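You operate a simulated robot arm through the tools that you are given. There is no shell and no other tool.

The job below is to be done with a simulated two-armed robot. You get a single attempt, and the scene is never put back.

Task
Fit the green bulb in the white-bodied lamp, screw its lens back on and switch it on.
Fine: lay the lens on the green mat meanwhile; the old bulb goes into the red Spent box; lens on before you switch on.

Only the result counts: the job must be done as asked and must still hold three seconds after the hand-in. Knocking over, shifting, dropping, spilling or breaking anything else fails it.

Robot
Two 7-joint arms with two-finger parallel grippers on one trunk that stands fixed in place. Base frame: the origin is at the foot of the trunk, x ahead of it, y to its left, z up; the work surface is at about z = 882. Units: mm, degrees, N and s.
The left shoulder is at [71, 156, 1230], the right one opposite. Each reaches about 1231 mm from its shoulder. Payload 3.91 kg a hand.
The TCP of each hand is the grasp point between the finger pads, 30 mm short of the fingertips. In the tool frame z runs along the fingers and y along their closing line. The gripper opens to 110 mm. The fingers are 20 mm wide and 10 mm thick; the gripper's body (48 by 112 mm) begins 55 mm behind the TCP.
Orientation is that of the tool frame in the base frame, as [roll, pitch, yaw] about the fixed x, y, z axes, in that order (R = Rz(yaw) Ry(pitch) Rx(roll)). With the fingers straight down and closing along the base's y, the tool's x points along the base's -x, its y along +y and its z along -z.

Tools
- The arms move only by the tool play_rows. It takes "left_rows", "right_rows" or both (then of equal length, played together; a hand with none holds still); each is a list of rows, each a list of 3 entries, a list of its own where there are three numbers: the shift along the tool's x, y, z in mm, then the turn, a rotation vector about the tool's x, y, z in degrees, then the finger opening in mm, from 0 to 110. In form: [[[tx, ty, tz], [wx, wy, wz], claw], ...]. A call has 1 to 20 rows; each row shifts and turns the commanded pose from where the row before left it, along the tool's axes as they then stand. Each row takes 0.2 s and may step no farther than 50 mm and 8.6 degrees from the row before; otherwise, or with a gripper value out of range, the whole call is refused. Where a pose cannot be reached the arm comes as near as it can. A force on the tool above 90 N (or 10 N above the force at the start of the call, whichever is more), or a blocked arm, ends the call early, and 0.2 s more pass. Each finger travels about 108 mm/s and halts on what it meets, pressing with about 30 N; the grip force reading is that of the motor and also rises with nothing between the fingers. The clock runs only during rows and for 0.2 s after the last one: add rows that do not move to give the fingers time. It gives the time, the measured TCP pose, the force on the tool (base axes), the opening and the grip force at its end, in the units of the frame above (readings bear some noise), with the torque about the TCP (base axes, N m) and any sound that the robot's microphone picked up.
- Cameras (640 x 400 px; columns grow to the right, rows downward): "scene" is now at [110.3, 58.9, 1469.5]; the picture's right is [0.59, -0.81, 0.00], its down [-0.41, -0.29, -0.86] and it looks along [0.70, 0.51, -0.50] (base axes); focal length 290 px, centre (320, 200). "left" rides on the left gripper at [72, -17, -103] in its tool frame; the picture's right is [0.23, 0.97, 0.00], its down [-0.76, 0.18, -0.62] and it looks along [-0.61, 0.14, 0.78] (tool axes); focal length 222 px, centre (320, 200). "right" rides on the right gripper at [72, 17, -103] in its tool frame; the picture's right is [-0.23, 0.97, 0.00], its down [-0.76, -0.18, -0.62] and it looks along [-0.61, -0.14, 0.78] (tool axes); focal length 222 px, centre (320, 200). There is no depth. A picture from a camera that has moved, and an enlarged one, comes with that camera's place and axes in the base frame and with its lens. The place of the scene camera against the robot may be out by one fixed shift of up to 18 mm in any direction.
- snapshot(camera): a new picture of that camera. It takes no simulated time.
- move_column(by): slides the trunk up (or, below 0, down) by that many mm; the arms and the scene camera ride with it, the base frame stays. It gives what a move gives, with no picture.
- head_to(pan, tilt): turns the head with the scene camera to pan (to the left, within 86 degrees either way) and tilt (down, from -29 to 69), counted from straight ahead of the robot. It gives what a move gives.
- close_up(camera, box): a new picture of the part [left, top, right, bottom] of that camera's present view, enlarged. It takes no simulated time.
- close_job(): hands the job in; it is judged then, once.

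Nothing tells you positions but the pictures and the camera data. Unless the task says otherwise, let go and move clear before handing in.

The tools are called after "Call:" as a command line: name --argument value ..., lists and objects as JSON in quotes. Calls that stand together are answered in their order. play_rows: Moves the arms, as the interface text tells. Its arguments: {"type":"object","properties":{"left_rows":{"type":"array","items":{"type":"array"}},"right_rows":{"type":"array","items":{"type":"array"}}},"required":[]} The other tools are called the same way: move_column (by) moves the trunk up or down; head_to (pan, tilt) turns the head that bears the scene camera; snapshot (camera) takes a picture; close_up (camera, box) takes an enlarged picture of a part of a camera's view; close_job () hands the job in.

At the start:

```text
t: 0.0
left_tcp_pos: [487.4, 682.9, 1214.3]
left_ee_rot: [-179.9, 0.0, 180.0]
left_wrist_force: [0.5, 0.5, 0.1]
left_wrist_torque: [0.01, -0.02, -0.01]
left_finger_gap: 109.9
left_gripper_force: 0.0
right_tcp_pos: [917.5, 78.5, 1266.1]
right_ee_rot: [180.0, 0.1, -180.0]
right_wrist_force: [-0.1, 0.4, -0.7]
right_wrist_torque: [-0.02, 0.03, 0.0]
right_finger_gap: 110.3
right_gripper_force: 0.1
trunk travel left (down, up): [-675.0, 265.0]
head pan, tilt (commanded): [36.0, 30.1]
```

scene: 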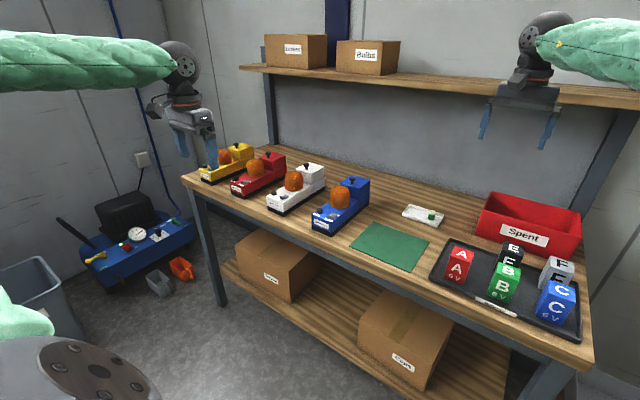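
right: 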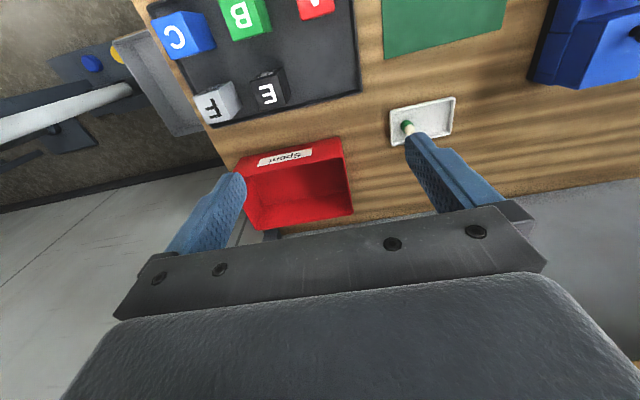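
left: 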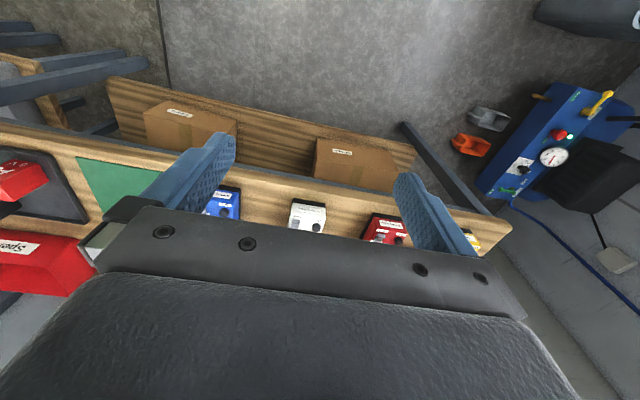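

I see a bench with four lamps (yellow, red, white, blue), a green mat, a small white tray with what seems to be a green bulb, a red Spent box and a tray of lettered batteries. First I take enlarged pictures of the white lamp and the other parts to locate them.

Call:
close_up --camera "scene" --box '[250, 150, 350, 220]'

Call:
close_up --camera "scene" --box '[380, 180, 480, 250]'

Call:
close_up --camera "scene" --box '[180, 120, 400, 260]'

Call:
close_up --camera "scene" --box '[420, 180, 600, 350]'

Call:
close_up --camera "right" --box '[370, 80, 480, 160]'

Call:
close_up --camera "left" --box '[190, 170, 500, 260]'

```text
5.71 times, centred on (300, 185) of scene
camera zoom: at [110.3, 58.9, 1469.5], right [0.59, -0.81, 0.0], down [-0.41, -0.29, -0.86], along [0.7, 0.51, -0.5], focal length 1656 px, centre (434, 286)
```

zoom: 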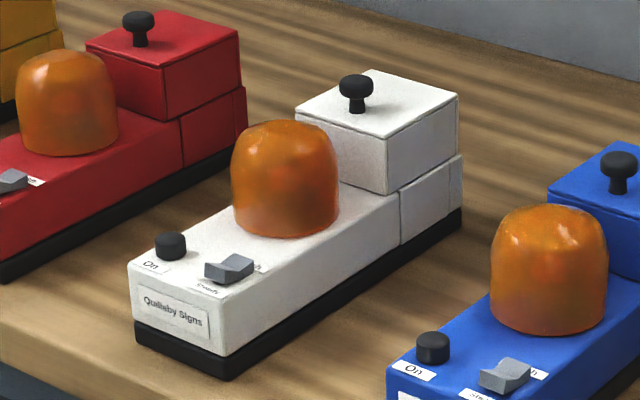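

```text
5.71 times, centred on (430, 215) of scene
camera zoom: at [110.3, 58.9, 1469.5], right [0.59, -0.81, 0.0], down [-0.41, -0.29, -0.86], along [0.7, 0.51, -0.5], focal length 1656 px, centre (-309, 114)
```

zoom: 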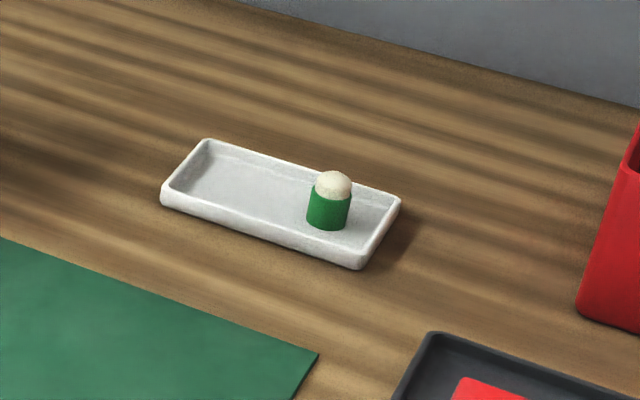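

```text
2.86 times, centred on (290, 190) of scene
camera zoom: at [110.3, 58.9, 1469.5], right [0.59, -0.81, 0.0], down [-0.41, -0.29, -0.86], along [0.7, 0.51, -0.5], focal length 828 px, centre (406, 229)
```

zoom: 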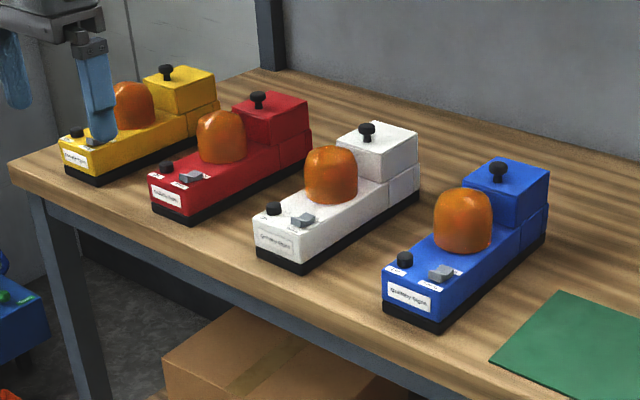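

```text
2.35 times, centred on (510, 265) of scene
camera zoom: at [110.3, 58.9, 1469.5], right [0.59, -0.81, 0.0], down [-0.41, -0.29, -0.86], along [0.7, 0.51, -0.5], focal length 682 px, centre (-127, 47)
```

zoom: 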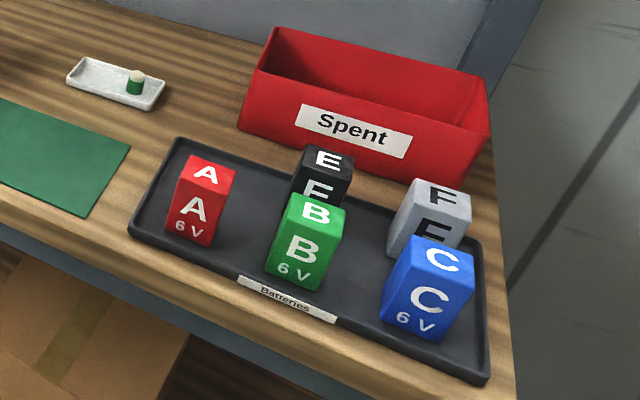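

```text
5.00 times, centred on (425, 120) of right
camera zoom: at [845.1, 96.7, 1368.7], right [0.23, 0.97, 0.0], down [0.76, -0.18, 0.62], along [0.61, -0.14, -0.78], focal length 1111 px, centre (-205, 600)
```

zoom: 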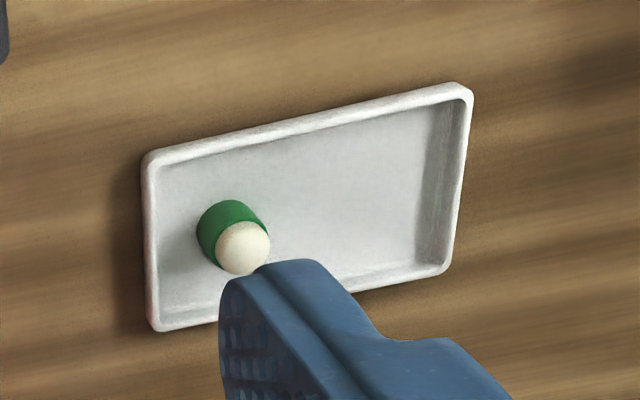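

```text
2.06 times, centred on (345, 215) of left
camera zoom: at [414.8, 665.7, 1318.4], right [-0.23, 0.97, 0.0], down [0.76, 0.18, 0.62], along [0.61, 0.14, -0.78], focal length 459 px, centre (268, 169)
```

zoom: 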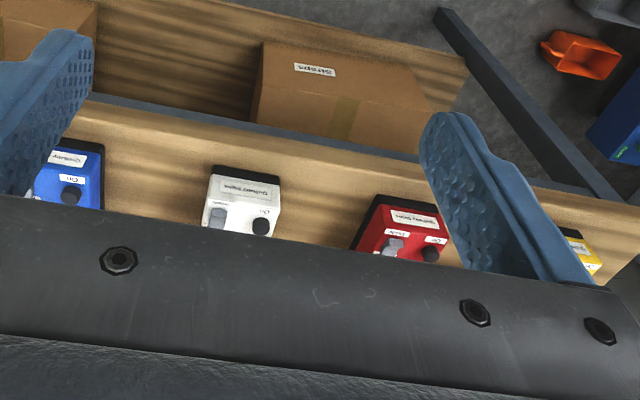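

The white lamp lies lengthwise along x at roughly x 753–1013, y 691–770, with its lens near x 860; the green bulb stands in the small tray at about (1064, 243). I bring the left hand nearer, still well above the lamp, to look at it with its own camera.

Call:
play_rows --left_rows '[[[-40, 0, 10], [0, 0, 0], 110], [[-40, 0, 15], [0, 0, 0], 110], [[-40, 0, 15], [0, 0, 0], 110], [[-30, 0, 15], [0, 0, 0], 110], [[-20, 0, 10], [0, 0, 0], 110], [[0, 0, 0], [0, 0, 0], 110]]'

Call:
snapshot --camera "left"

Call:
snapshot --camera "scene"

```text
t: 1.4
left_tcp_pos: [655.1, 682.0, 1151.1]
left_ee_rot: [179.9, 0.0, -180.0]
left_wrist_force: [-0.6, -0.6, 0.5]
left_wrist_torque: [0.05, -0.02, 0.04]
left_finger_gap: 109.9
left_gripper_force: 0.1
right_tcp_pos: [915.4, 78.2, 1268.1]
right_ee_rot: [179.9, 0.1, -180.0]
right_wrist_force: [-0.4, -0.5, 0.5]
right_wrist_torque: [0.05, 0.01, -0.02]
right_finger_gap: 110.2
right_gripper_force: 0.0
trunk travel left (down, up): [-675.0, 265.0]
head pan, tilt (commanded): [36.0, 30.1]
```

```text
taken
camera left: at [583.0, 664.3, 1254.3], right [-0.23, 0.97, 0.0], down [0.76, 0.18, 0.62], along [0.61, 0.14, -0.78], focal length 222 px, centre (320, 200)
```

left: 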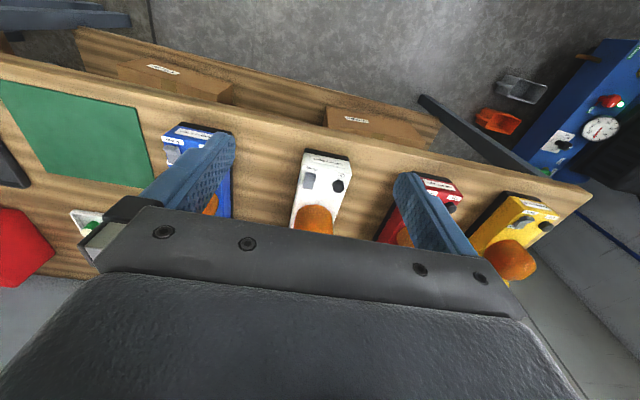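

```text
taken
camera scene: at [108.0, 57.9, 1469.9], right [0.59, -0.81, 0.0], down [-0.41, -0.29, -0.87], along [0.7, 0.51, -0.5], focal length 290 px, centre (320, 200)
```

scene: 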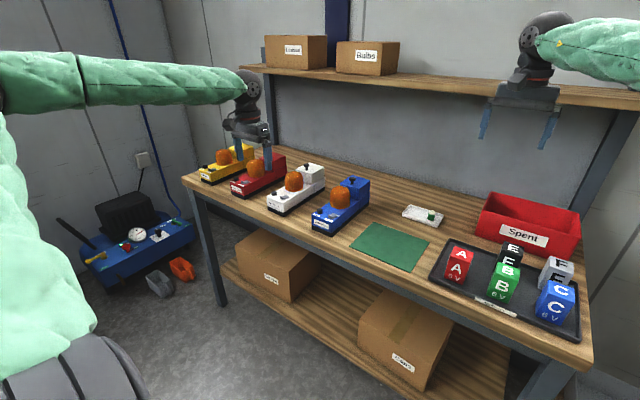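

The white lamp now shows in the left camera. I take close-ups of it and of the gripper fingers in the scene picture, so I can work out the shift of the scene camera.

Call:
close_up --camera "left" --box '[270, 140, 370, 240]'

Call:
close_up --camera "scene" --box '[215, 110, 295, 180]'

Call:
close_up --camera "scene" --box '[260, 155, 340, 220]'

Call:
close_up --camera "scene" --box '[470, 90, 570, 150]'

```text
4.00 times, centred on (320, 190) of left
camera zoom: at [583.0, 664.3, 1254.3], right [-0.23, 0.97, 0.0], down [0.76, 0.18, 0.62], along [0.61, 0.14, -0.78], focal length 888 px, centre (320, 240)
```

zoom: 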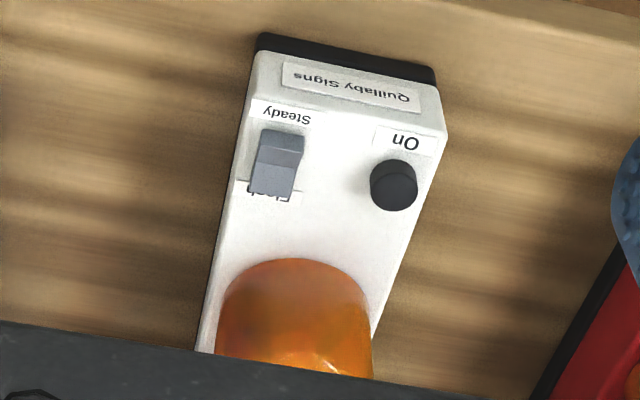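

```text
5.71 times, centred on (255, 145) of scene
camera zoom: at [108.0, 57.9, 1469.9], right [0.59, -0.81, 0.0], down [-0.41, -0.29, -0.87], along [0.7, 0.51, -0.5], focal length 1656 px, centre (691, 514)
```

zoom: 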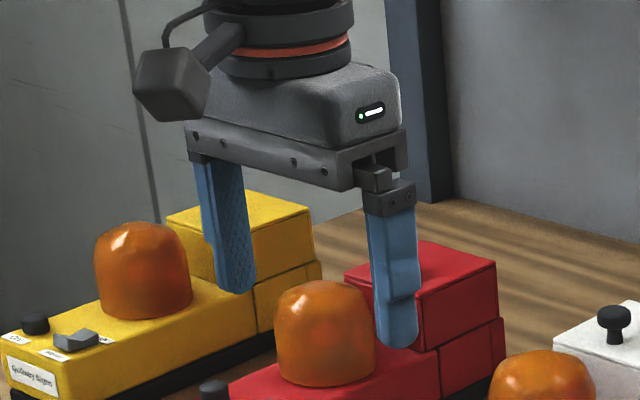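

```text
6.15 times, centred on (300, 188) of scene
camera zoom: at [108.0, 57.9, 1469.9], right [0.59, -0.81, 0.0], down [-0.41, -0.29, -0.87], along [0.7, 0.51, -0.5], focal length 1784 px, centre (443, 277)
```

zoom: 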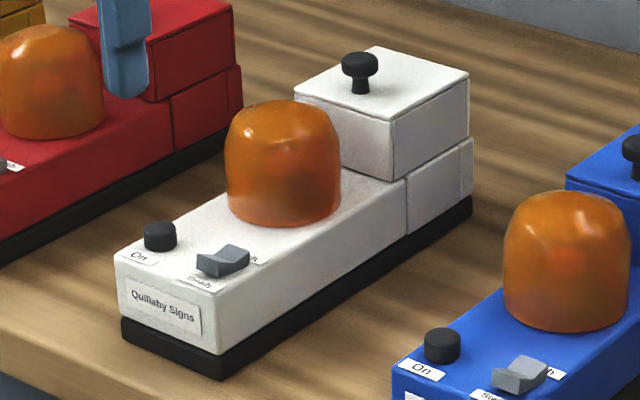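

```text
6.40 times, centred on (520, 120) of scene
camera zoom: at [108.0, 57.9, 1469.9], right [0.59, -0.81, 0.0], down [-0.41, -0.29, -0.87], along [0.7, 0.51, -0.5], focal length 1855 px, centre (-960, 712)
```

zoom: 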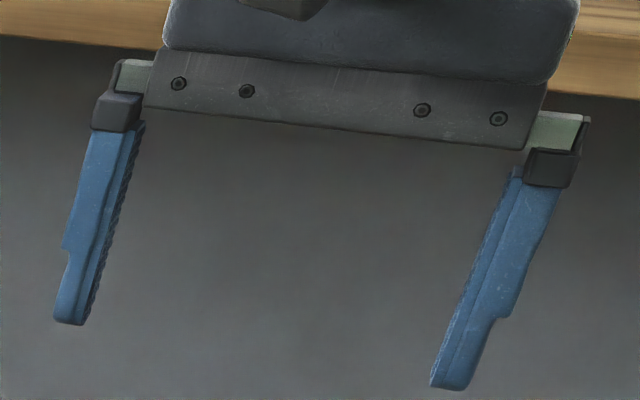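

The close-ups show a round black "On" button, a grey Steady/Flash slider, the orange lens and the rear battery block with its knob. From the fingers' known place the scene camera is off by about (+16, -4, -4), which puts the lens axis near (873, 721), its top at z about 1006 and the button near (785, 744, 950). I move the left hand over the lens for a closer look.

Call:
play_rows --left_rows '[[[-40, 8, 10], [0, 0, 0], 110], [[-45, 8, 15], [0, 0, 0], 110], [[-45, 10, 16], [0, 0, 0], 110], [[-35, 8, 15], [0, 0, 0], 110], [[-10, 2, 5], [0, 0, 0], 110], [[0, 0, 0], [0, 0, 0], 110]]'

Call:
snapshot --camera "left"

Call:
close_up --camera "left" --box '[220, 60, 420, 220]'

Call:
close_up --camera "scene" --box '[250, 120, 350, 220]'

```text
t: 2.8
left_tcp_pos: [832.6, 720.2, 1086.5]
left_ee_rot: [-180.0, 0.0, -180.0]
left_wrist_force: [0.1, 0.0, -0.2]
left_wrist_torque: [-0.01, 0.01, -0.02]
left_finger_gap: 109.8
left_gripper_force: 0.0
right_tcp_pos: [918.1, 78.1, 1265.3]
right_ee_rot: [-179.9, 0.0, -180.0]
right_wrist_force: [0.5, -0.1, 0.1]
right_wrist_torque: [0.0, 0.0, 0.01]
right_finger_gap: 110.1
right_gripper_force: 0.0
trunk travel left (down, up): [-675.0, 265.0]
head pan, tilt (commanded): [36.0, 30.1]
```

```text
taken
camera left: at [760.7, 702.9, 1190.3], right [-0.23, 0.97, 0.0], down [0.76, 0.18, 0.62], along [0.61, 0.14, -0.78], focal length 222 px, centre (320, 200)
```

left: 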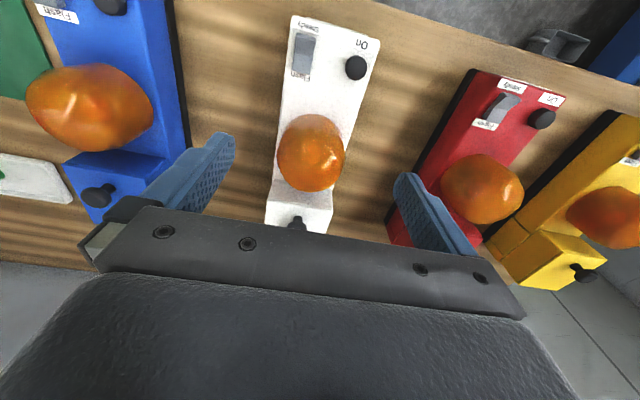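

```text
2.50 times, centred on (320, 140) of left
camera zoom: at [760.7, 702.9, 1190.3], right [-0.23, 0.97, 0.0], down [0.76, 0.18, 0.62], along [0.61, 0.14, -0.78], focal length 555 px, centre (320, 350)
```

zoom: 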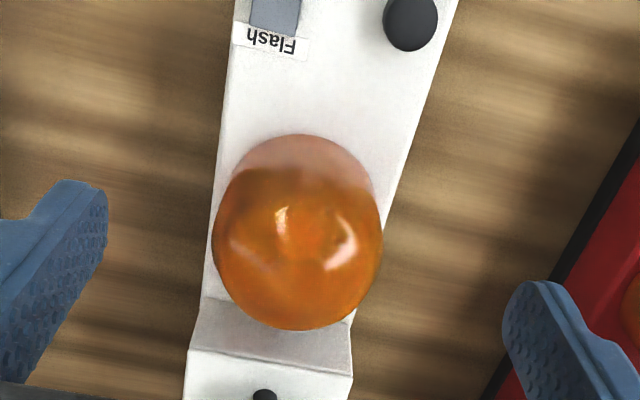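

```text
4.00 times, centred on (300, 170) of scene
camera zoom: at [110.9, 58.9, 1469.4], right [0.59, -0.81, 0.0], down [-0.41, -0.29, -0.86], along [0.7, 0.51, -0.5], focal length 1160 px, centre (400, 320)
```

zoom: 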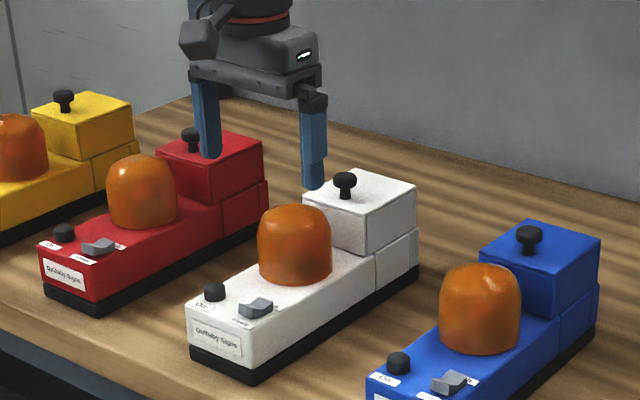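

The lens axis now works out at about (869.6, 718.5), radius about 35.5 mm. I move right above it and lower until the fingertips straddle its top, then check the centring.

Call:
play_rows --left_rows '[[[-20, 0, 10], [0, 0, 0], 110], [[-18, 0, 16], [0, 0, 0], 110], [[0, 0, 16], [0, 0, 0], 110], [[0, 0, 16], [0, 0, 0], 110], [[0, 0, 0], [0, 0, 0], 100]]'

Call:
close_up --camera "left" --box '[160, 60, 480, 260]'

Call:
close_up --camera "scene" --box '[250, 130, 340, 210]'

```text
t: 4.0
left_tcp_pos: [872.6, 720.4, 1029.4]
left_ee_rot: [-179.9, 0.0, -179.9]
left_wrist_force: [-0.2, -0.8, -0.2]
left_wrist_torque: [0.02, -0.01, 0.01]
left_finger_gap: 99.8
left_gripper_force: 0.0
right_tcp_pos: [918.1, 78.5, 1264.8]
right_ee_rot: [179.9, -0.1, 180.0]
right_wrist_force: [0.9, 0.1, -0.8]
right_wrist_torque: [-0.01, -0.01, 0.01]
right_finger_gap: 110.0
right_gripper_force: 0.1
trunk travel left (down, up): [-675.0, 265.0]
head pan, tilt (commanded): [36.0, 30.1]
```

```text
2.00 times, centred on (320, 160) of left
camera zoom: at [798.9, 703.4, 1132.8], right [-0.23, 0.97, 0.0], down [0.76, 0.18, 0.62], along [0.61, 0.14, -0.78], focal length 444 px, centre (320, 280)
```

zoom: 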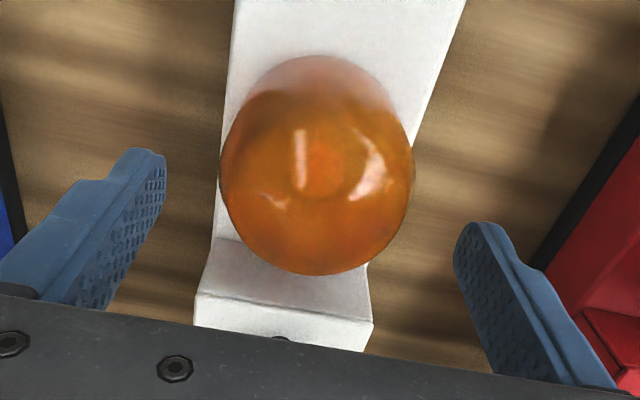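

```text
5.00 times, centred on (295, 170) of scene
camera zoom: at [110.3, 58.8, 1469.5], right [0.59, -0.81, 0.0], down [-0.41, -0.29, -0.86], along [0.7, 0.51, -0.5], focal length 1450 px, centre (445, 350)
```

zoom: 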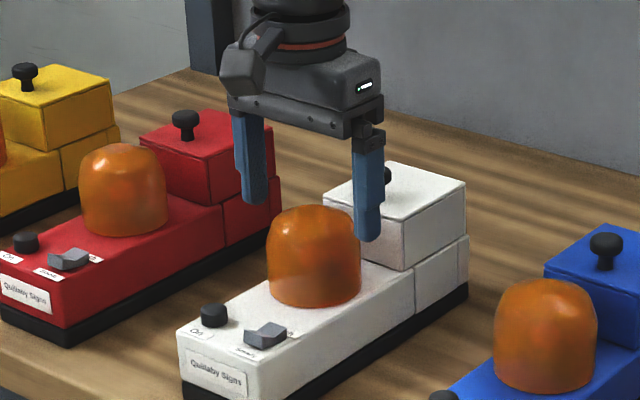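

The fingers straddle the lens, but the two views together leave x uncertain by a few mm. I turn the left hand 85° clockwise about the lens axis here: that gives a view across x and also tests the wrist range for unscrewing.

Call:
play_rows --left_rows '[[[0, 0, 0], [0, 0, 8.5], 100], [[0, 0, 0], [0, 0, 8.5], 100], [[0, 0, 0], [0, 0, 8.5], 100], [[0, 0, 0], [0, 0, 8.5], 100], [[0, 0, 0], [0, 0, 8.5], 100], [[0, 0, 0], [0, 0, 8.5], 100], [[0, 0, 0], [0, 0, 8.5], 100], [[0, 0, 0], [0, 0, 8.5], 100], [[0, 0, 0], [0, 0, 8.5], 100], [[0, 0, 0], [0, 0, 8.5], 100], [[0, 0, 0], [0, 0, 0], 100], [[0, 0, 0], [0, 0, 0], 100]]'

Call:
close_up --camera "left" --box '[160, 60, 480, 260]'

Call:
close_up --camera "scene" --box '[250, 130, 340, 210]'

```text
t: 6.6
left_tcp_pos: [870.7, 720.0, 1030.1]
left_ee_rot: [-180.0, 0.0, 95.0]
left_wrist_force: [-0.5, -0.7, 0.3]
left_wrist_torque: [0.03, 0.01, 0.0]
left_finger_gap: 100.1
left_gripper_force: 0.1
right_tcp_pos: [918.6, 78.9, 1265.6]
right_ee_rot: [180.0, 0.1, 180.0]
right_wrist_force: [0.5, -0.6, -0.6]
right_wrist_torque: [-0.02, -0.02, -0.02]
right_finger_gap: 110.2
right_gripper_force: 0.0
trunk travel left (down, up): [-675.0, 265.0]
head pan, tilt (commanded): [36.0, 30.1]
```

```text
2.00 times, centred on (320, 160) of left
camera zoom: at [847.6, 789.7, 1134.3], right [0.95, 0.31, 0.0], down [0.24, -0.74, 0.62], along [0.19, -0.59, -0.78], focal length 444 px, centre (320, 280)
```

zoom: 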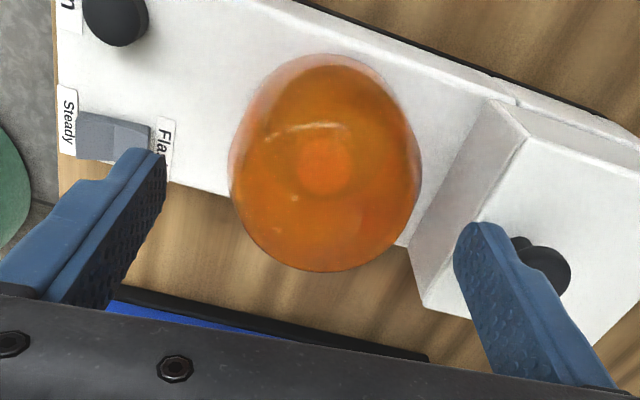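

```text
5.00 times, centred on (295, 170) of scene
camera zoom: at [110.6, 58.9, 1469.5], right [0.59, -0.81, 0.0], down [-0.41, -0.29, -0.86], along [0.7, 0.51, -0.5], focal length 1450 px, centre (445, 350)
```

zoom: 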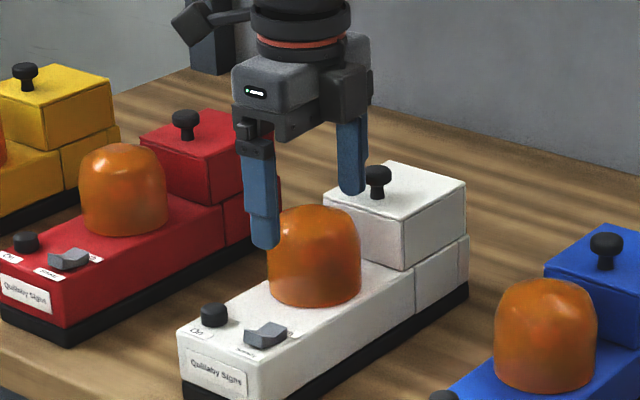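

The wrist turned freely, and the second view puts the lens axis about 1.8 mm further in x and 0.9 mm less in y than the hand. I correct for that and turn further clockwise, to gain as much unscrewing range as I can.

Call:
play_rows --left_rows '[[[-1.05, 1.71, 0], [0, 0, 0], 100], [[0, 0, 0], [0, 0, 8.5], 100], [[0, 0, 0], [0, 0, 8.5], 100], [[0, 0, 0], [0, 0, 8.5], 100], [[0, 0, 0], [0, 0, 8.5], 100], [[0, 0, 0], [0, 0, 8.5], 100], [[0, 0, 0], [0, 0, 8.5], 100], [[0, 0, 0], [0, 0, 8.5], 100], [[0, 0, 0], [0, 0, 8.5], 100], [[0, 0, 0], [0, 0, 8.5], 100], [[0, 0, 0], [0, 0, 8.5], 100], [[0, 0, 0], [0, 0, 0], 100], [[0, 0, 0], [0, 0, 0], 100]]'

Call:
close_up --camera "left" --box '[160, 60, 480, 260]'

Call:
close_up --camera "scene" --box '[250, 130, 340, 210]'

```text
t: 9.4
left_tcp_pos: [872.4, 718.5, 1030.2]
left_ee_rot: [-179.9, 0.0, 10.0]
left_wrist_force: [0.4, -0.2, -0.3]
left_wrist_torque: [-0.01, -0.02, 0.0]
left_finger_gap: 100.1
left_gripper_force: 0.0
right_tcp_pos: [918.6, 80.4, 1264.7]
right_ee_rot: [179.9, -0.1, 179.9]
right_wrist_force: [0.0, -0.2, 0.2]
right_wrist_torque: [0.01, 0.02, -0.02]
right_finger_gap: 110.0
right_gripper_force: 0.1
trunk travel left (down, up): [-675.0, 265.0]
head pan, tilt (commanded): [36.0, 30.1]
```

```text
2.00 times, centred on (320, 160) of left
camera zoom: at [940.6, 747.5, 1134.3], right [0.39, -0.92, 0.0], down [-0.72, -0.31, 0.62], along [-0.57, -0.24, -0.78], focal length 444 px, centre (320, 280)
```

zoom: 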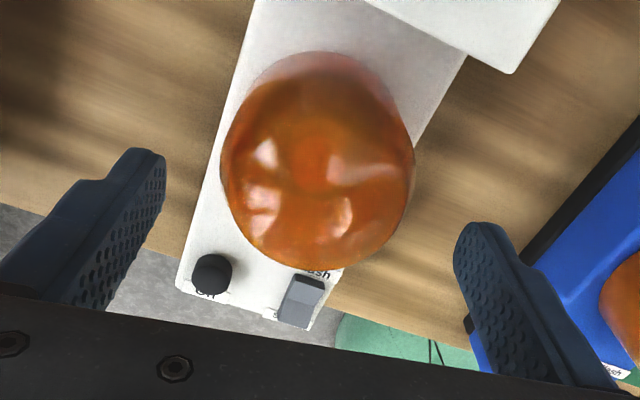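

```text
5.00 times, centred on (295, 170) of scene
camera zoom: at [110.6, 58.9, 1469.5], right [0.59, -0.81, 0.0], down [-0.41, -0.29, -0.86], along [0.7, 0.51, -0.5], focal length 1450 px, centre (445, 350)
```

zoom: 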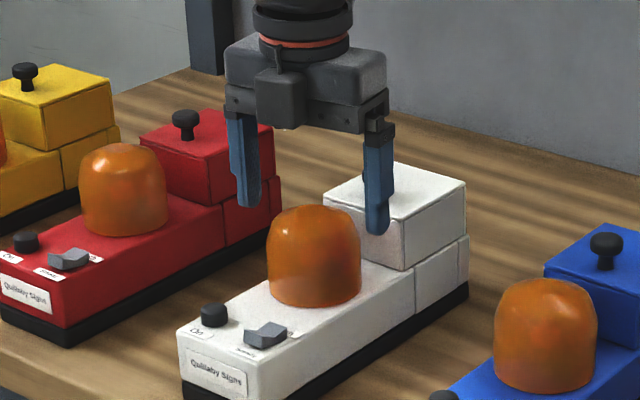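

The wrist reaches yaw 10° and the lens is centred to within 0.7 mm. Next I lower the fingertips to just above the body top and close on the lens.

Call:
play_rows --left_rows '[[[0.5, -0.4, 10], [0, 0, 0], 100], [[0, 0, 15], [0, 0, 0], 100], [[0, 0, 15], [0, 0, 0], 95], [[0, 0, 10], [0, 0, 0], 90], [[0, 0, 0], [0, 0, 0], 90], [[0, 0, 0], [0, 0, 0], 90]]'

Call:
close_up --camera "left" --box '[160, 60, 480, 260]'

Call:
close_up --camera "scene" --box '[265, 150, 325, 200]'

```text
t: 10.8
left_tcp_pos: [868.4, 713.3, 981.7]
left_ee_rot: [-179.7, 0.0, 10.2]
left_wrist_force: [-0.1, 0.2, -0.6]
left_wrist_torque: [0.0, -0.03, -0.03]
left_finger_gap: 89.9
left_gripper_force: 0.1
left hand out of reach, approached as far as the arm can: row 3, 4
right_tcp_pos: [919.2, 78.8, 1264.2]
right_ee_rot: [179.9, -0.1, 180.0]
right_wrist_force: [-0.4, 0.3, 0.4]
right_wrist_torque: [0.01, -0.01, 0.0]
right_finger_gap: 109.7
right_gripper_force: 0.1
trunk travel left (down, up): [-675.0, 265.0]
head pan, tilt (commanded): [36.0, 30.1]
```

```text
2.00 times, centred on (320, 160) of left
camera zoom: at [936.3, 743.6, 1085.9], right [0.4, -0.92, 0.0], down [-0.72, -0.31, 0.62], along [-0.57, -0.24, -0.78], focal length 444 px, centre (320, 280)
```

zoom: 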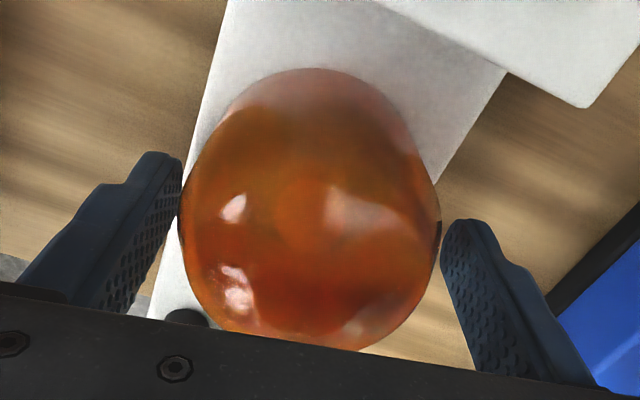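

```text
8.00 times, centred on (295, 175) of scene
camera zoom: at [110.7, 58.8, 1469.5], right [0.59, -0.81, 0.0], down [-0.41, -0.29, -0.86], along [0.7, 0.51, -0.5], focal length 2319 px, centre (520, 400)
```

zoom: 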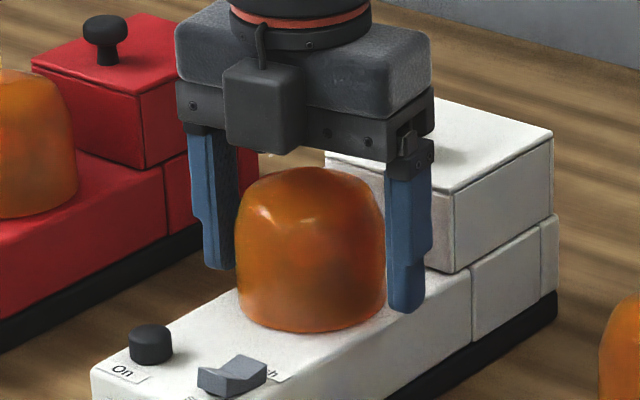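

The arm runs out of reach just above the grasp height, stopping about 4 to 6 mm short, so the shoulder needs to be lower. I raise the hand straight up clear of the lens and then lower the trunk.

Call:
play_rows --left_rows '[[[0, 0, -25], [0, 0, 0], 100], [[0, 0, -25], [0, 0, 0], 100], [[0, 0, -25], [0, 0, 0], 100], [[0, 0, -25], [0, 0, 0], 100], [[0, 0, -20], [0, 0, 0], 100], [[0, 0, 0], [0, 0, 0], 100]]'

```text
t: 12.2
left_tcp_pos: [869.1, 716.1, 1102.5]
left_ee_rot: [-179.9, 0.0, 10.0]
left_wrist_force: [-0.5, -0.3, 0.2]
left_wrist_torque: [-0.01, -0.02, -0.03]
left_finger_gap: 100.0
left_gripper_force: 0.0
right_tcp_pos: [918.8, 79.0, 1265.1]
right_ee_rot: [-179.9, 0.0, -179.9]
right_wrist_force: [0.0, -0.6, 0.0]
right_wrist_torque: [0.01, 0.02, -0.01]
right_finger_gap: 110.1
right_gripper_force: 0.1
trunk travel left (down, up): [-675.0, 265.0]
head pan, tilt (commanded): [36.0, 30.1]
```

That height is reachable, so lowering the trunk will bring the same arm posture down to the lens. I do it in two stages and check the centring in between.

Call:
move_column --by -70

Call:
close_up --camera "left" --box '[160, 60, 480, 260]'

Call:
close_up --camera "scene" --box '[250, 90, 340, 170]'

```text
t: 13.3
left_tcp_pos: [868.0, 715.1, 1033.0]
left_ee_rot: [179.9, 0.0, 10.1]
left_wrist_force: [0.0, 0.0, -0.4]
left_wrist_torque: [0.02, -0.02, 0.02]
left_finger_gap: 100.0
left_gripper_force: 0.2
right_tcp_pos: [919.0, 78.8, 1195.8]
right_ee_rot: [179.9, 0.0, -179.9]
right_wrist_force: [0.5, -0.9, 0.4]
right_wrist_torque: [0.0, 0.01, 0.0]
right_finger_gap: 110.0
right_gripper_force: 0.1
trunk travel left (down, up): [-605.0, 335.0]
head pan, tilt (commanded): [36.0, 30.1]
```

```text
2.00 times, centred on (320, 160) of left
camera zoom: at [937.6, 743.7, 1136.5], right [0.39, -0.92, 0.0], down [-0.72, -0.31, 0.62], along [-0.57, -0.24, -0.78], focal length 444 px, centre (320, 280)
```

zoom: 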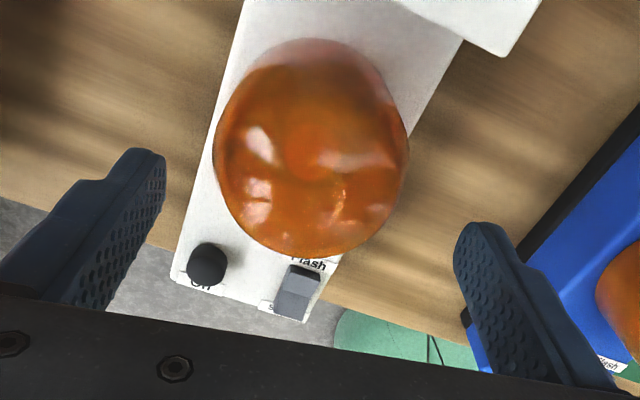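

```text
5.00 times, centred on (295, 130) of scene
camera zoom: at [110.3, 58.8, 1399.6], right [0.59, -0.81, 0.0], down [-0.41, -0.29, -0.86], along [0.7, 0.51, -0.5], focal length 1450 px, centre (445, 550)
```

zoom: 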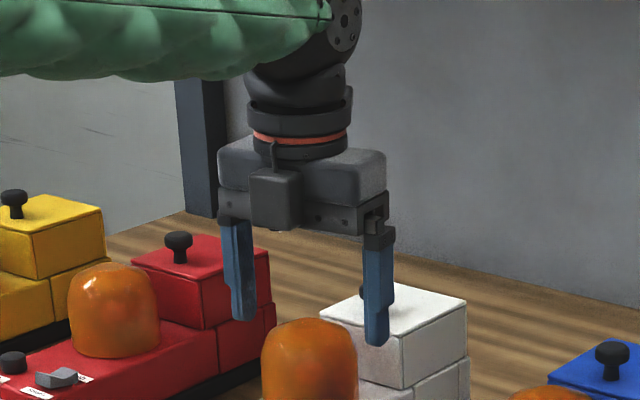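

The out-of-reach rows had pulled the commanded pose back; the picture says the lens axis is now at (+4.0, +4.6) from the hand. I correct that and lower again to the grasp height.

Call:
play_rows --left_rows '[[[4.74, -3.83, 0], [0, 0, 0], 100], [[0, 0, 15], [0, 0, 0], 100], [[0, 0, 15], [0, 0, 0], 95], [[0, 0, 12], [0, 0, 0], 90], [[0, 0, 10], [0, 0, 0], 90], [[0, 0, 0], [0, 0, 0], 90]]'

Call:
close_up --camera "left" --box '[160, 60, 480, 260]'

Call:
close_up --camera "scene" --box '[265, 115, 325, 165]'

```text
t: 14.7
left_tcp_pos: [873.9, 720.4, 978.1]
left_ee_rot: [180.0, 0.0, 10.1]
left_wrist_force: [0.5, -0.1, -0.3]
left_wrist_torque: [0.04, 0.03, -0.01]
left_finger_gap: 90.1
left_gripper_force: 0.0
right_tcp_pos: [918.2, 78.7, 1194.9]
right_ee_rot: [180.0, 0.1, -180.0]
right_wrist_force: [0.9, 0.0, 0.3]
right_wrist_torque: [0.03, 0.01, 0.01]
right_finger_gap: 109.8
right_gripper_force: 0.1
trunk travel left (down, up): [-605.0, 335.0]
head pan, tilt (commanded): [36.0, 30.1]
```

```text
2.00 times, centred on (320, 160) of left
camera zoom: at [943.0, 748.3, 1082.7], right [0.39, -0.92, 0.0], down [-0.72, -0.31, 0.62], along [-0.57, -0.24, -0.78], focal length 444 px, centre (320, 280)
```

zoom: 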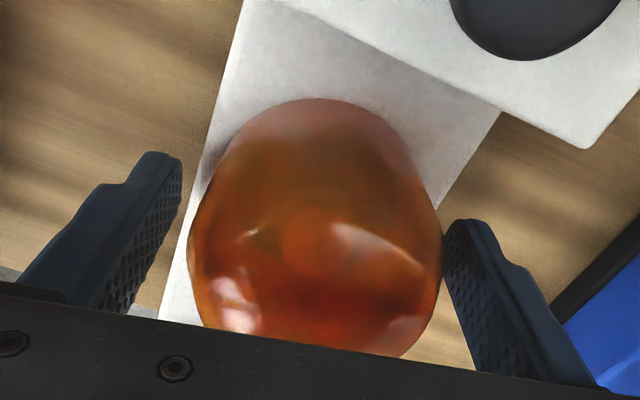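

```text
8.00 times, centred on (295, 140) of scene
camera zoom: at [110.4, 58.7, 1399.5], right [0.59, -0.81, 0.0], down [-0.41, -0.29, -0.86], along [0.7, 0.51, -0.5], focal length 2319 px, centre (520, 680)
```

zoom: 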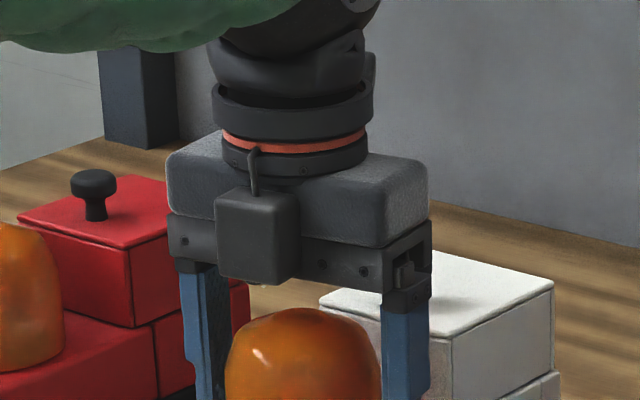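

The lens sits evenly between the fingers. I look at the tip height over the body before closing.

Call:
close_up --camera "scene" --box '[270, 140, 330, 180]'

```text
10.00 times, centred on (300, 160) of scene
camera zoom: at [110.4, 58.7, 1399.5], right [0.59, -0.81, 0.0], down [-0.41, -0.29, -0.86], along [0.7, 0.51, -0.5], focal length 2899 px, centre (520, 600)
```

zoom: 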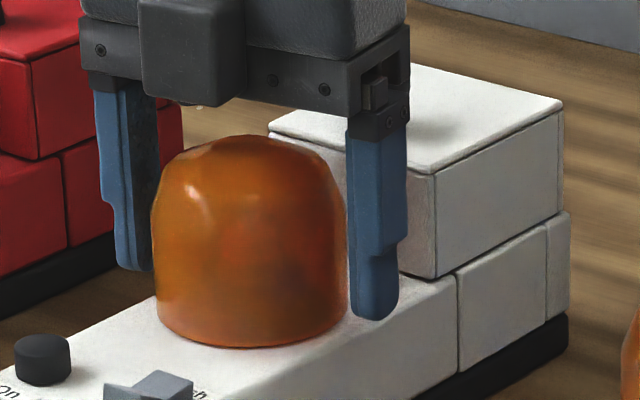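

The fingertips hang about 6 mm above the body top, beside the lens. I close on it now.

Call:
play_rows --left_rows '[[[0, 0, 0], [0, 0, 0], 80], [[0, 0, 0], [0, 0, 0], 75], [[0, 0, 0], [0, 0, 0], 66], [[0, 0, 0], [0, 0, 0], 60], [[0, 0, 0], [0, 0, 0], 60], [[0, 0, 0], [0, 0, 0], 60]]'

Call:
close_up --camera "left" --box '[160, 60, 480, 260]'

```text
t: 16.1
left_tcp_pos: [872.3, 721.0, 979.7]
left_ee_rot: [-179.9, 0.0, 10.0]
left_wrist_force: [1.8, 4.7, 0.9]
left_wrist_torque: [0.1, -0.02, 0.13]
left_finger_gap: 70.0
left_gripper_force: 29.8
right_tcp_pos: [917.4, 79.3, 1194.4]
right_ee_rot: [-180.0, 0.0, 180.0]
right_wrist_force: [-0.6, -0.2, -1.4]
right_wrist_torque: [-0.02, -0.01, -0.02]
right_finger_gap: 109.9
right_gripper_force: 0.0
trunk travel left (down, up): [-605.0, 335.0]
head pan, tilt (commanded): [36.0, 30.1]
```

```text
2.00 times, centred on (320, 160) of left
camera zoom: at [943.0, 748.9, 1082.6], right [0.39, -0.92, 0.0], down [-0.72, -0.31, 0.62], along [-0.57, -0.24, -0.78], focal length 444 px, centre (320, 280)
```

zoom: 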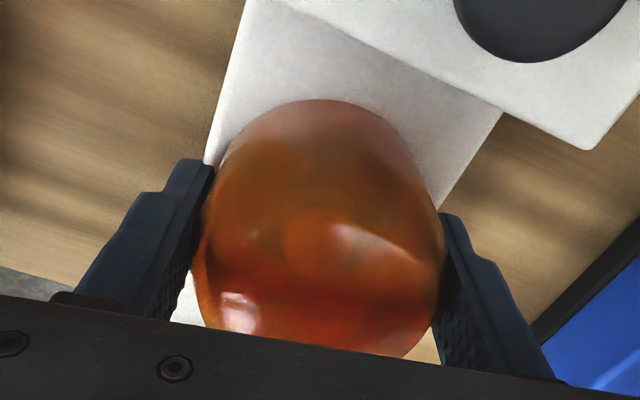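

The lens is gripped at 70 mm with only a slight side force. I start unscrewing counter-clockwise with a small turn and watch force and torque.

Call:
play_rows --left_rows '[[[0, 0, 0], [0, 0, -5], 60], [[0, 0, 0], [0, 0, -5], 60], [[0, 0, 0], [0, 0, -5], 60], [[0, 0, 0], [0, 0, 0], 60]]'

Call:
close_up --camera "scene" --box '[270, 140, 330, 180]'

```text
t: 17.1
left_tcp_pos: [872.4, 720.1, 979.0]
left_ee_rot: [180.0, 0.1, 25.1]
left_wrist_force: [4.2, 2.3, -2.5]
left_wrist_torque: [-0.06, -0.14, -0.04]
left_finger_gap: 69.8
left_gripper_force: 29.8
right_tcp_pos: [919.1, 80.6, 1194.7]
right_ee_rot: [-179.9, -0.1, 180.0]
right_wrist_force: [0.1, 0.6, -0.4]
right_wrist_torque: [0.0, 0.03, -0.01]
right_finger_gap: 109.8
right_gripper_force: 0.0
trunk travel left (down, up): [-605.0, 335.0]
head pan, tilt (commanded): [36.0, 30.1]
```

```text
10.00 times, centred on (300, 160) of scene
camera zoom: at [111.2, 59.3, 1399.3], right [0.59, -0.81, 0.0], down [-0.41, -0.3, -0.86], along [0.7, 0.51, -0.5], focal length 2899 px, centre (520, 600)
```

zoom: 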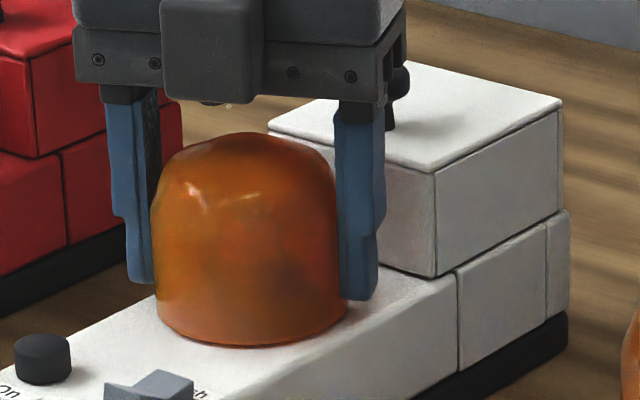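

Call:
play_rows --left_rows '[[[0, 0, 0], [0, 0, -8], 60], [[0, 0, 0], [0, 0, -8], 60], [[0, 0, 0], [0, 0, -8], 60], [[0, 0, 0], [0, 0, -8], 60], [[0, 0, 0], [0, 0, -8], 60], [[0, 0, 0], [0, 0, 0], 60]]'

Call:
close_up --camera "scene" --box '[270, 140, 330, 180]'

```text
t: 18.5
left_tcp_pos: [873.1, 721.3, 980.0]
left_ee_rot: [-180.0, -0.1, 65.2]
left_wrist_force: [-7.1, 2.6, -2.6]
left_wrist_torque: [0.0, 0.21, 0.0]
left_finger_gap: 69.7
left_gripper_force: 30.0
right_tcp_pos: [918.8, 79.2, 1195.4]
right_ee_rot: [180.0, 0.0, -179.9]
right_wrist_force: [-0.4, 0.4, -0.9]
right_wrist_torque: [0.01, 0.01, 0.0]
right_finger_gap: 110.0
right_gripper_force: 0.0
trunk travel left (down, up): [-605.0, 335.0]
head pan, tilt (commanded): [36.0, 30.1]
```

```text
10.00 times, centred on (300, 160) of scene
camera zoom: at [110.2, 59.3, 1399.5], right [0.59, -0.81, 0.0], down [-0.41, -0.3, -0.86], along [0.7, 0.51, -0.5], focal length 2899 px, centre (520, 600)
```

zoom: 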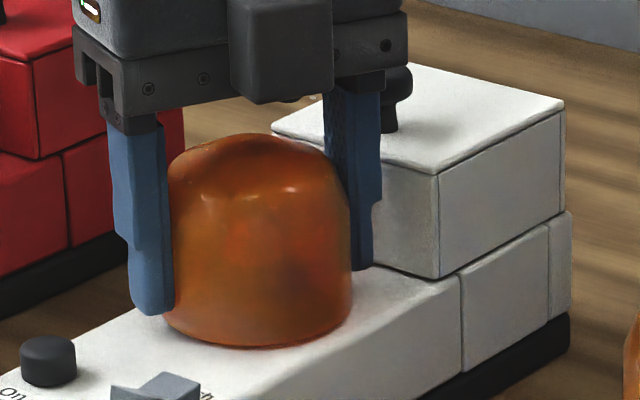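

No thread lift shows yet, and the side force suggests the hand sits slightly too far in +x, so I trim that while turning on.

Call:
play_rows --left_rows '[[[-0.1, -0.85, 0], [0, 0, 0], 60], [[0, 0, 0], [0, 0, -8], 60], [[0, 0, 0], [0, 0, -8], 60], [[0, 0, 0], [0, 0, -8], 60], [[0, 0, 0], [0, 0, -8], 60], [[0, 0, 0], [0, 0, 0], 60]]'

Call:
close_up --camera "scene" --box '[270, 140, 330, 180]'

```text
t: 19.9
left_tcp_pos: [871.9, 720.6, 980.2]
left_ee_rot: [-180.0, 0.0, 97.1]
left_wrist_force: [-9.2, -0.6, -0.5]
left_wrist_torque: [-0.02, 0.28, 0.01]
left_finger_gap: 69.6
left_gripper_force: 30.6
right_tcp_pos: [917.2, 78.7, 1195.8]
right_ee_rot: [180.0, -0.1, -180.0]
right_wrist_force: [0.2, 0.2, 0.0]
right_wrist_torque: [0.02, 0.02, -0.04]
right_finger_gap: 110.1
right_gripper_force: 0.1
trunk travel left (down, up): [-605.0, 335.0]
head pan, tilt (commanded): [36.0, 30.1]
```

```text
10.00 times, centred on (300, 160) of scene
camera zoom: at [109.9, 59.0, 1399.5], right [0.59, -0.81, 0.0], down [-0.41, -0.29, -0.86], along [0.7, 0.51, -0.5], focal length 2899 px, centre (520, 600)
```

zoom: 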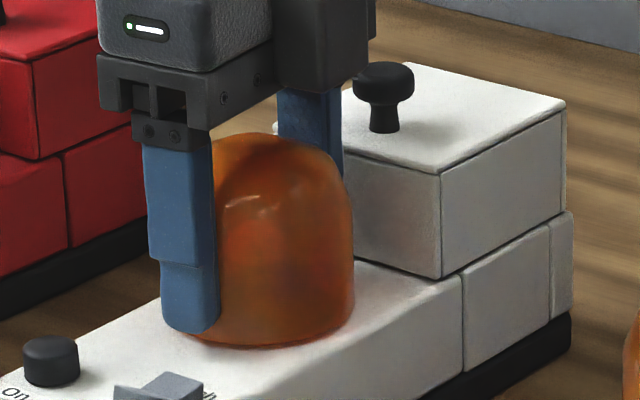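

The lens turns freely, with almost no torque. I shift 1.2 mm in -x to take the side force off the lamp and go on.

Call:
play_rows --left_rows '[[[0.15, -1.2, 0], [0, 0, 0], 60], [[0, 0, 0], [0, 0, -8], 60], [[0, 0, 0], [0, 0, -8], 60], [[0, 0, 0], [0, 0, -8], 60], [[0, 0, 0], [0, 0, -8], 60], [[0, 0, 0], [0, 0, -8], 60], [[0, 0, 0], [0, 0, 0], 60]]'

Call:
close_up --camera "scene" --box '[270, 140, 330, 180]'

```text
t: 21.5
left_tcp_pos: [870.1, 721.3, 979.8]
left_ee_rot: [-180.0, -0.1, 137.1]
left_wrist_force: [-0.2, 0.6, -1.1]
left_wrist_torque: [-0.01, -0.01, 0.0]
left_finger_gap: 69.9
left_gripper_force: 29.4
right_tcp_pos: [917.8, 78.6, 1196.1]
right_ee_rot: [-179.9, 0.0, -180.0]
right_wrist_force: [-0.5, -0.1, 0.5]
right_wrist_torque: [-0.01, -0.02, 0.03]
right_finger_gap: 110.1
right_gripper_force: 0.0
trunk travel left (down, up): [-605.0, 335.0]
head pan, tilt (commanded): [36.0, 30.1]
```

```text
10.00 times, centred on (300, 160) of scene
camera zoom: at [110.4, 58.9, 1399.5], right [0.59, -0.81, 0.0], down [-0.41, -0.29, -0.86], along [0.7, 0.51, -0.5], focal length 2899 px, centre (520, 600)
```

zoom: 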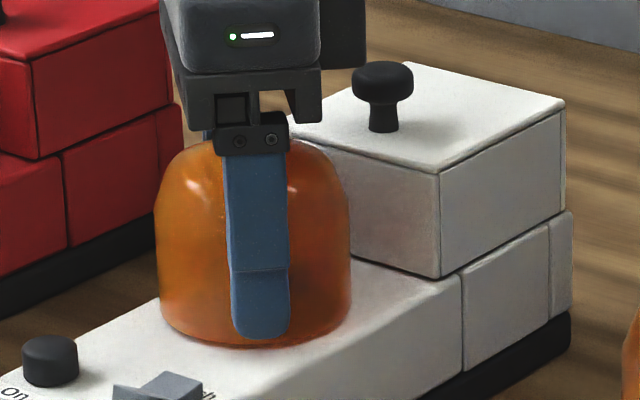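

Call:
play_rows --left_rows '[[[0, 0, 0], [0, 0, -8], 60], [[0, 0, 0], [0, 0, -8], 60], [[0, 0, 0], [0, 0, -8], 60], [[0, 0, 0], [0, 0, -8], 60], [[0, 0, 0], [0, 0, -8], 60], [[0, 0, 0], [0, 0, 0], 60]]'

Call:
play_rows --left_rows '[[[0, 0, -1], [0, 0, 0], 60], [[0, 0, 0], [0, 0, 0], 60]]'

Call:
close_up --camera "scene" --box '[270, 140, 330, 180]'

```text
t: 22.9
left_tcp_pos: [870.4, 719.4, 981.1]
left_ee_rot: [-180.0, 0.0, 177.1]
left_wrist_force: [0.3, 0.3, -0.4]
left_wrist_torque: [-0.01, 0.02, 0.01]
left_finger_gap: 69.9
left_gripper_force: 29.9
right_tcp_pos: [917.3, 80.1, 1195.2]
right_ee_rot: [-180.0, 0.0, -180.0]
right_wrist_force: [-0.1, -0.9, 0.2]
right_wrist_torque: [0.03, 0.02, 0.0]
right_finger_gap: 110.0
right_gripper_force: 0.1
trunk travel left (down, up): [-605.0, 335.0]
head pan, tilt (commanded): [36.0, 30.1]
```

```text
t: 23.5
left_tcp_pos: [870.2, 719.2, 982.3]
left_ee_rot: [-180.0, 0.0, 177.0]
left_wrist_force: [0.2, 1.1, -0.9]
left_wrist_torque: [0.05, 0.01, -0.02]
left_finger_gap: 69.5
left_gripper_force: 29.4
right_tcp_pos: [917.8, 78.7, 1195.7]
right_ee_rot: [180.0, 0.0, 179.9]
right_wrist_force: [0.8, 1.2, 0.3]
right_wrist_torque: [-0.02, 0.01, 0.01]
right_finger_gap: 110.0
right_gripper_force: 0.0
trunk travel left (down, up): [-605.0, 335.0]
head pan, tilt (commanded): [36.0, 30.1]
```

```text
10.00 times, centred on (300, 160) of scene
camera zoom: at [110.7, 58.8, 1399.5], right [0.59, -0.81, 0.0], down [-0.41, -0.29, -0.86], along [0.7, 0.51, -0.5], focal length 2899 px, centre (520, 600)
```

zoom: 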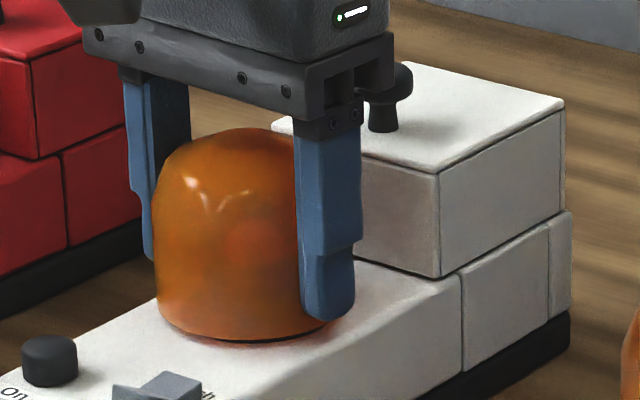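

The lens has come free: a gap shows under its rim and only its weight is left on the hand. I lift it slowly, then higher.

Call:
play_rows --left_rows '[[[0, 0, -3], [0, 0, 0], 60], [[0, 0, -5], [0, 0, 0], 60], [[0, 0, -8], [0, 0, 0], 60], [[0, 0, 0], [0, 0, 0], 60]]'

Call:
close_up --camera "scene" --box '[270, 140, 330, 180]'

```text
t: 24.5
left_tcp_pos: [870.6, 719.7, 996.4]
left_ee_rot: [-180.0, 0.1, 177.0]
left_wrist_force: [-1.5, -4.3, 0.0]
left_wrist_torque: [0.05, 0.04, -0.04]
left_finger_gap: 69.7
left_gripper_force: 18.1
right_tcp_pos: [918.0, 79.0, 1196.0]
right_ee_rot: [180.0, 0.1, -180.0]
right_wrist_force: [-0.4, 0.5, 0.5]
right_wrist_torque: [0.05, 0.0, 0.0]
right_finger_gap: 110.1
right_gripper_force: 0.1
trunk travel left (down, up): [-605.0, 335.0]
head pan, tilt (commanded): [36.0, 30.1]
```

```text
10.00 times, centred on (300, 160) of scene
camera zoom: at [110.2, 58.3, 1399.6], right [0.59, -0.81, 0.0], down [-0.41, -0.29, -0.86], along [0.7, 0.51, -0.5], focal length 2899 px, centre (520, 600)
```

zoom: 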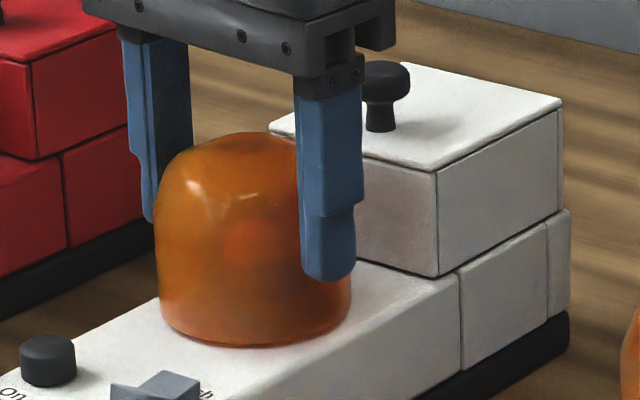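

The fingers seem to have slid up while the lens stayed or dropped back. I look closely before doing anything else.

Call:
close_up --camera "scene" --box '[282, 150, 312, 180]'

Call:
close_up --camera "left" --box '[160, 60, 480, 260]'

```text
13.33 times, centred on (297, 165) of scene
camera zoom: at [110.2, 58.3, 1399.6], right [0.59, -0.81, 0.0], down [-0.41, -0.29, -0.86], along [0.7, 0.51, -0.5], focal length 3865 px, centre (627, 667)
```

zoom: 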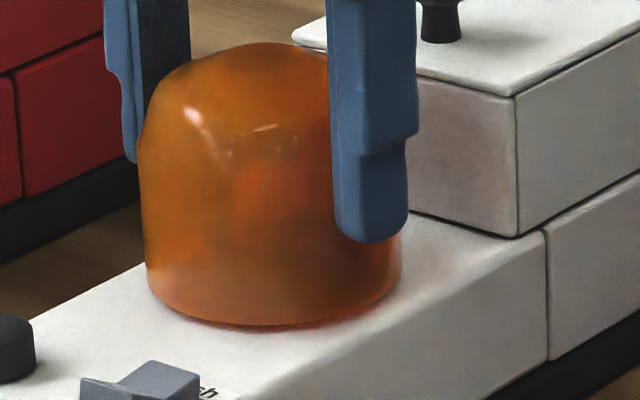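

```text
2.00 times, centred on (320, 160) of left
camera zoom: at [797.5, 705.2, 1101.1], right [-0.18, 0.98, 0.0], down [0.77, 0.14, 0.62], along [0.61, 0.11, -0.78], focal length 444 px, centre (320, 280)
```

zoom: 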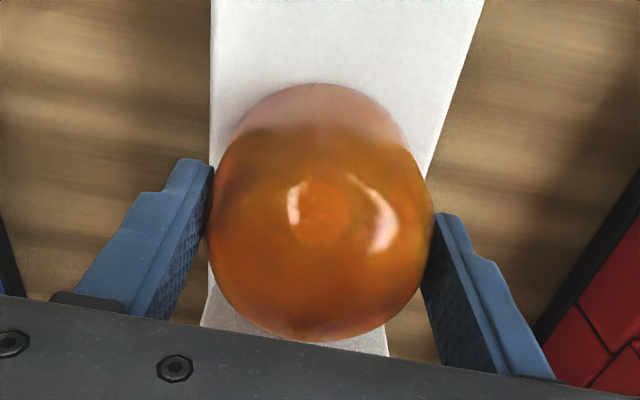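

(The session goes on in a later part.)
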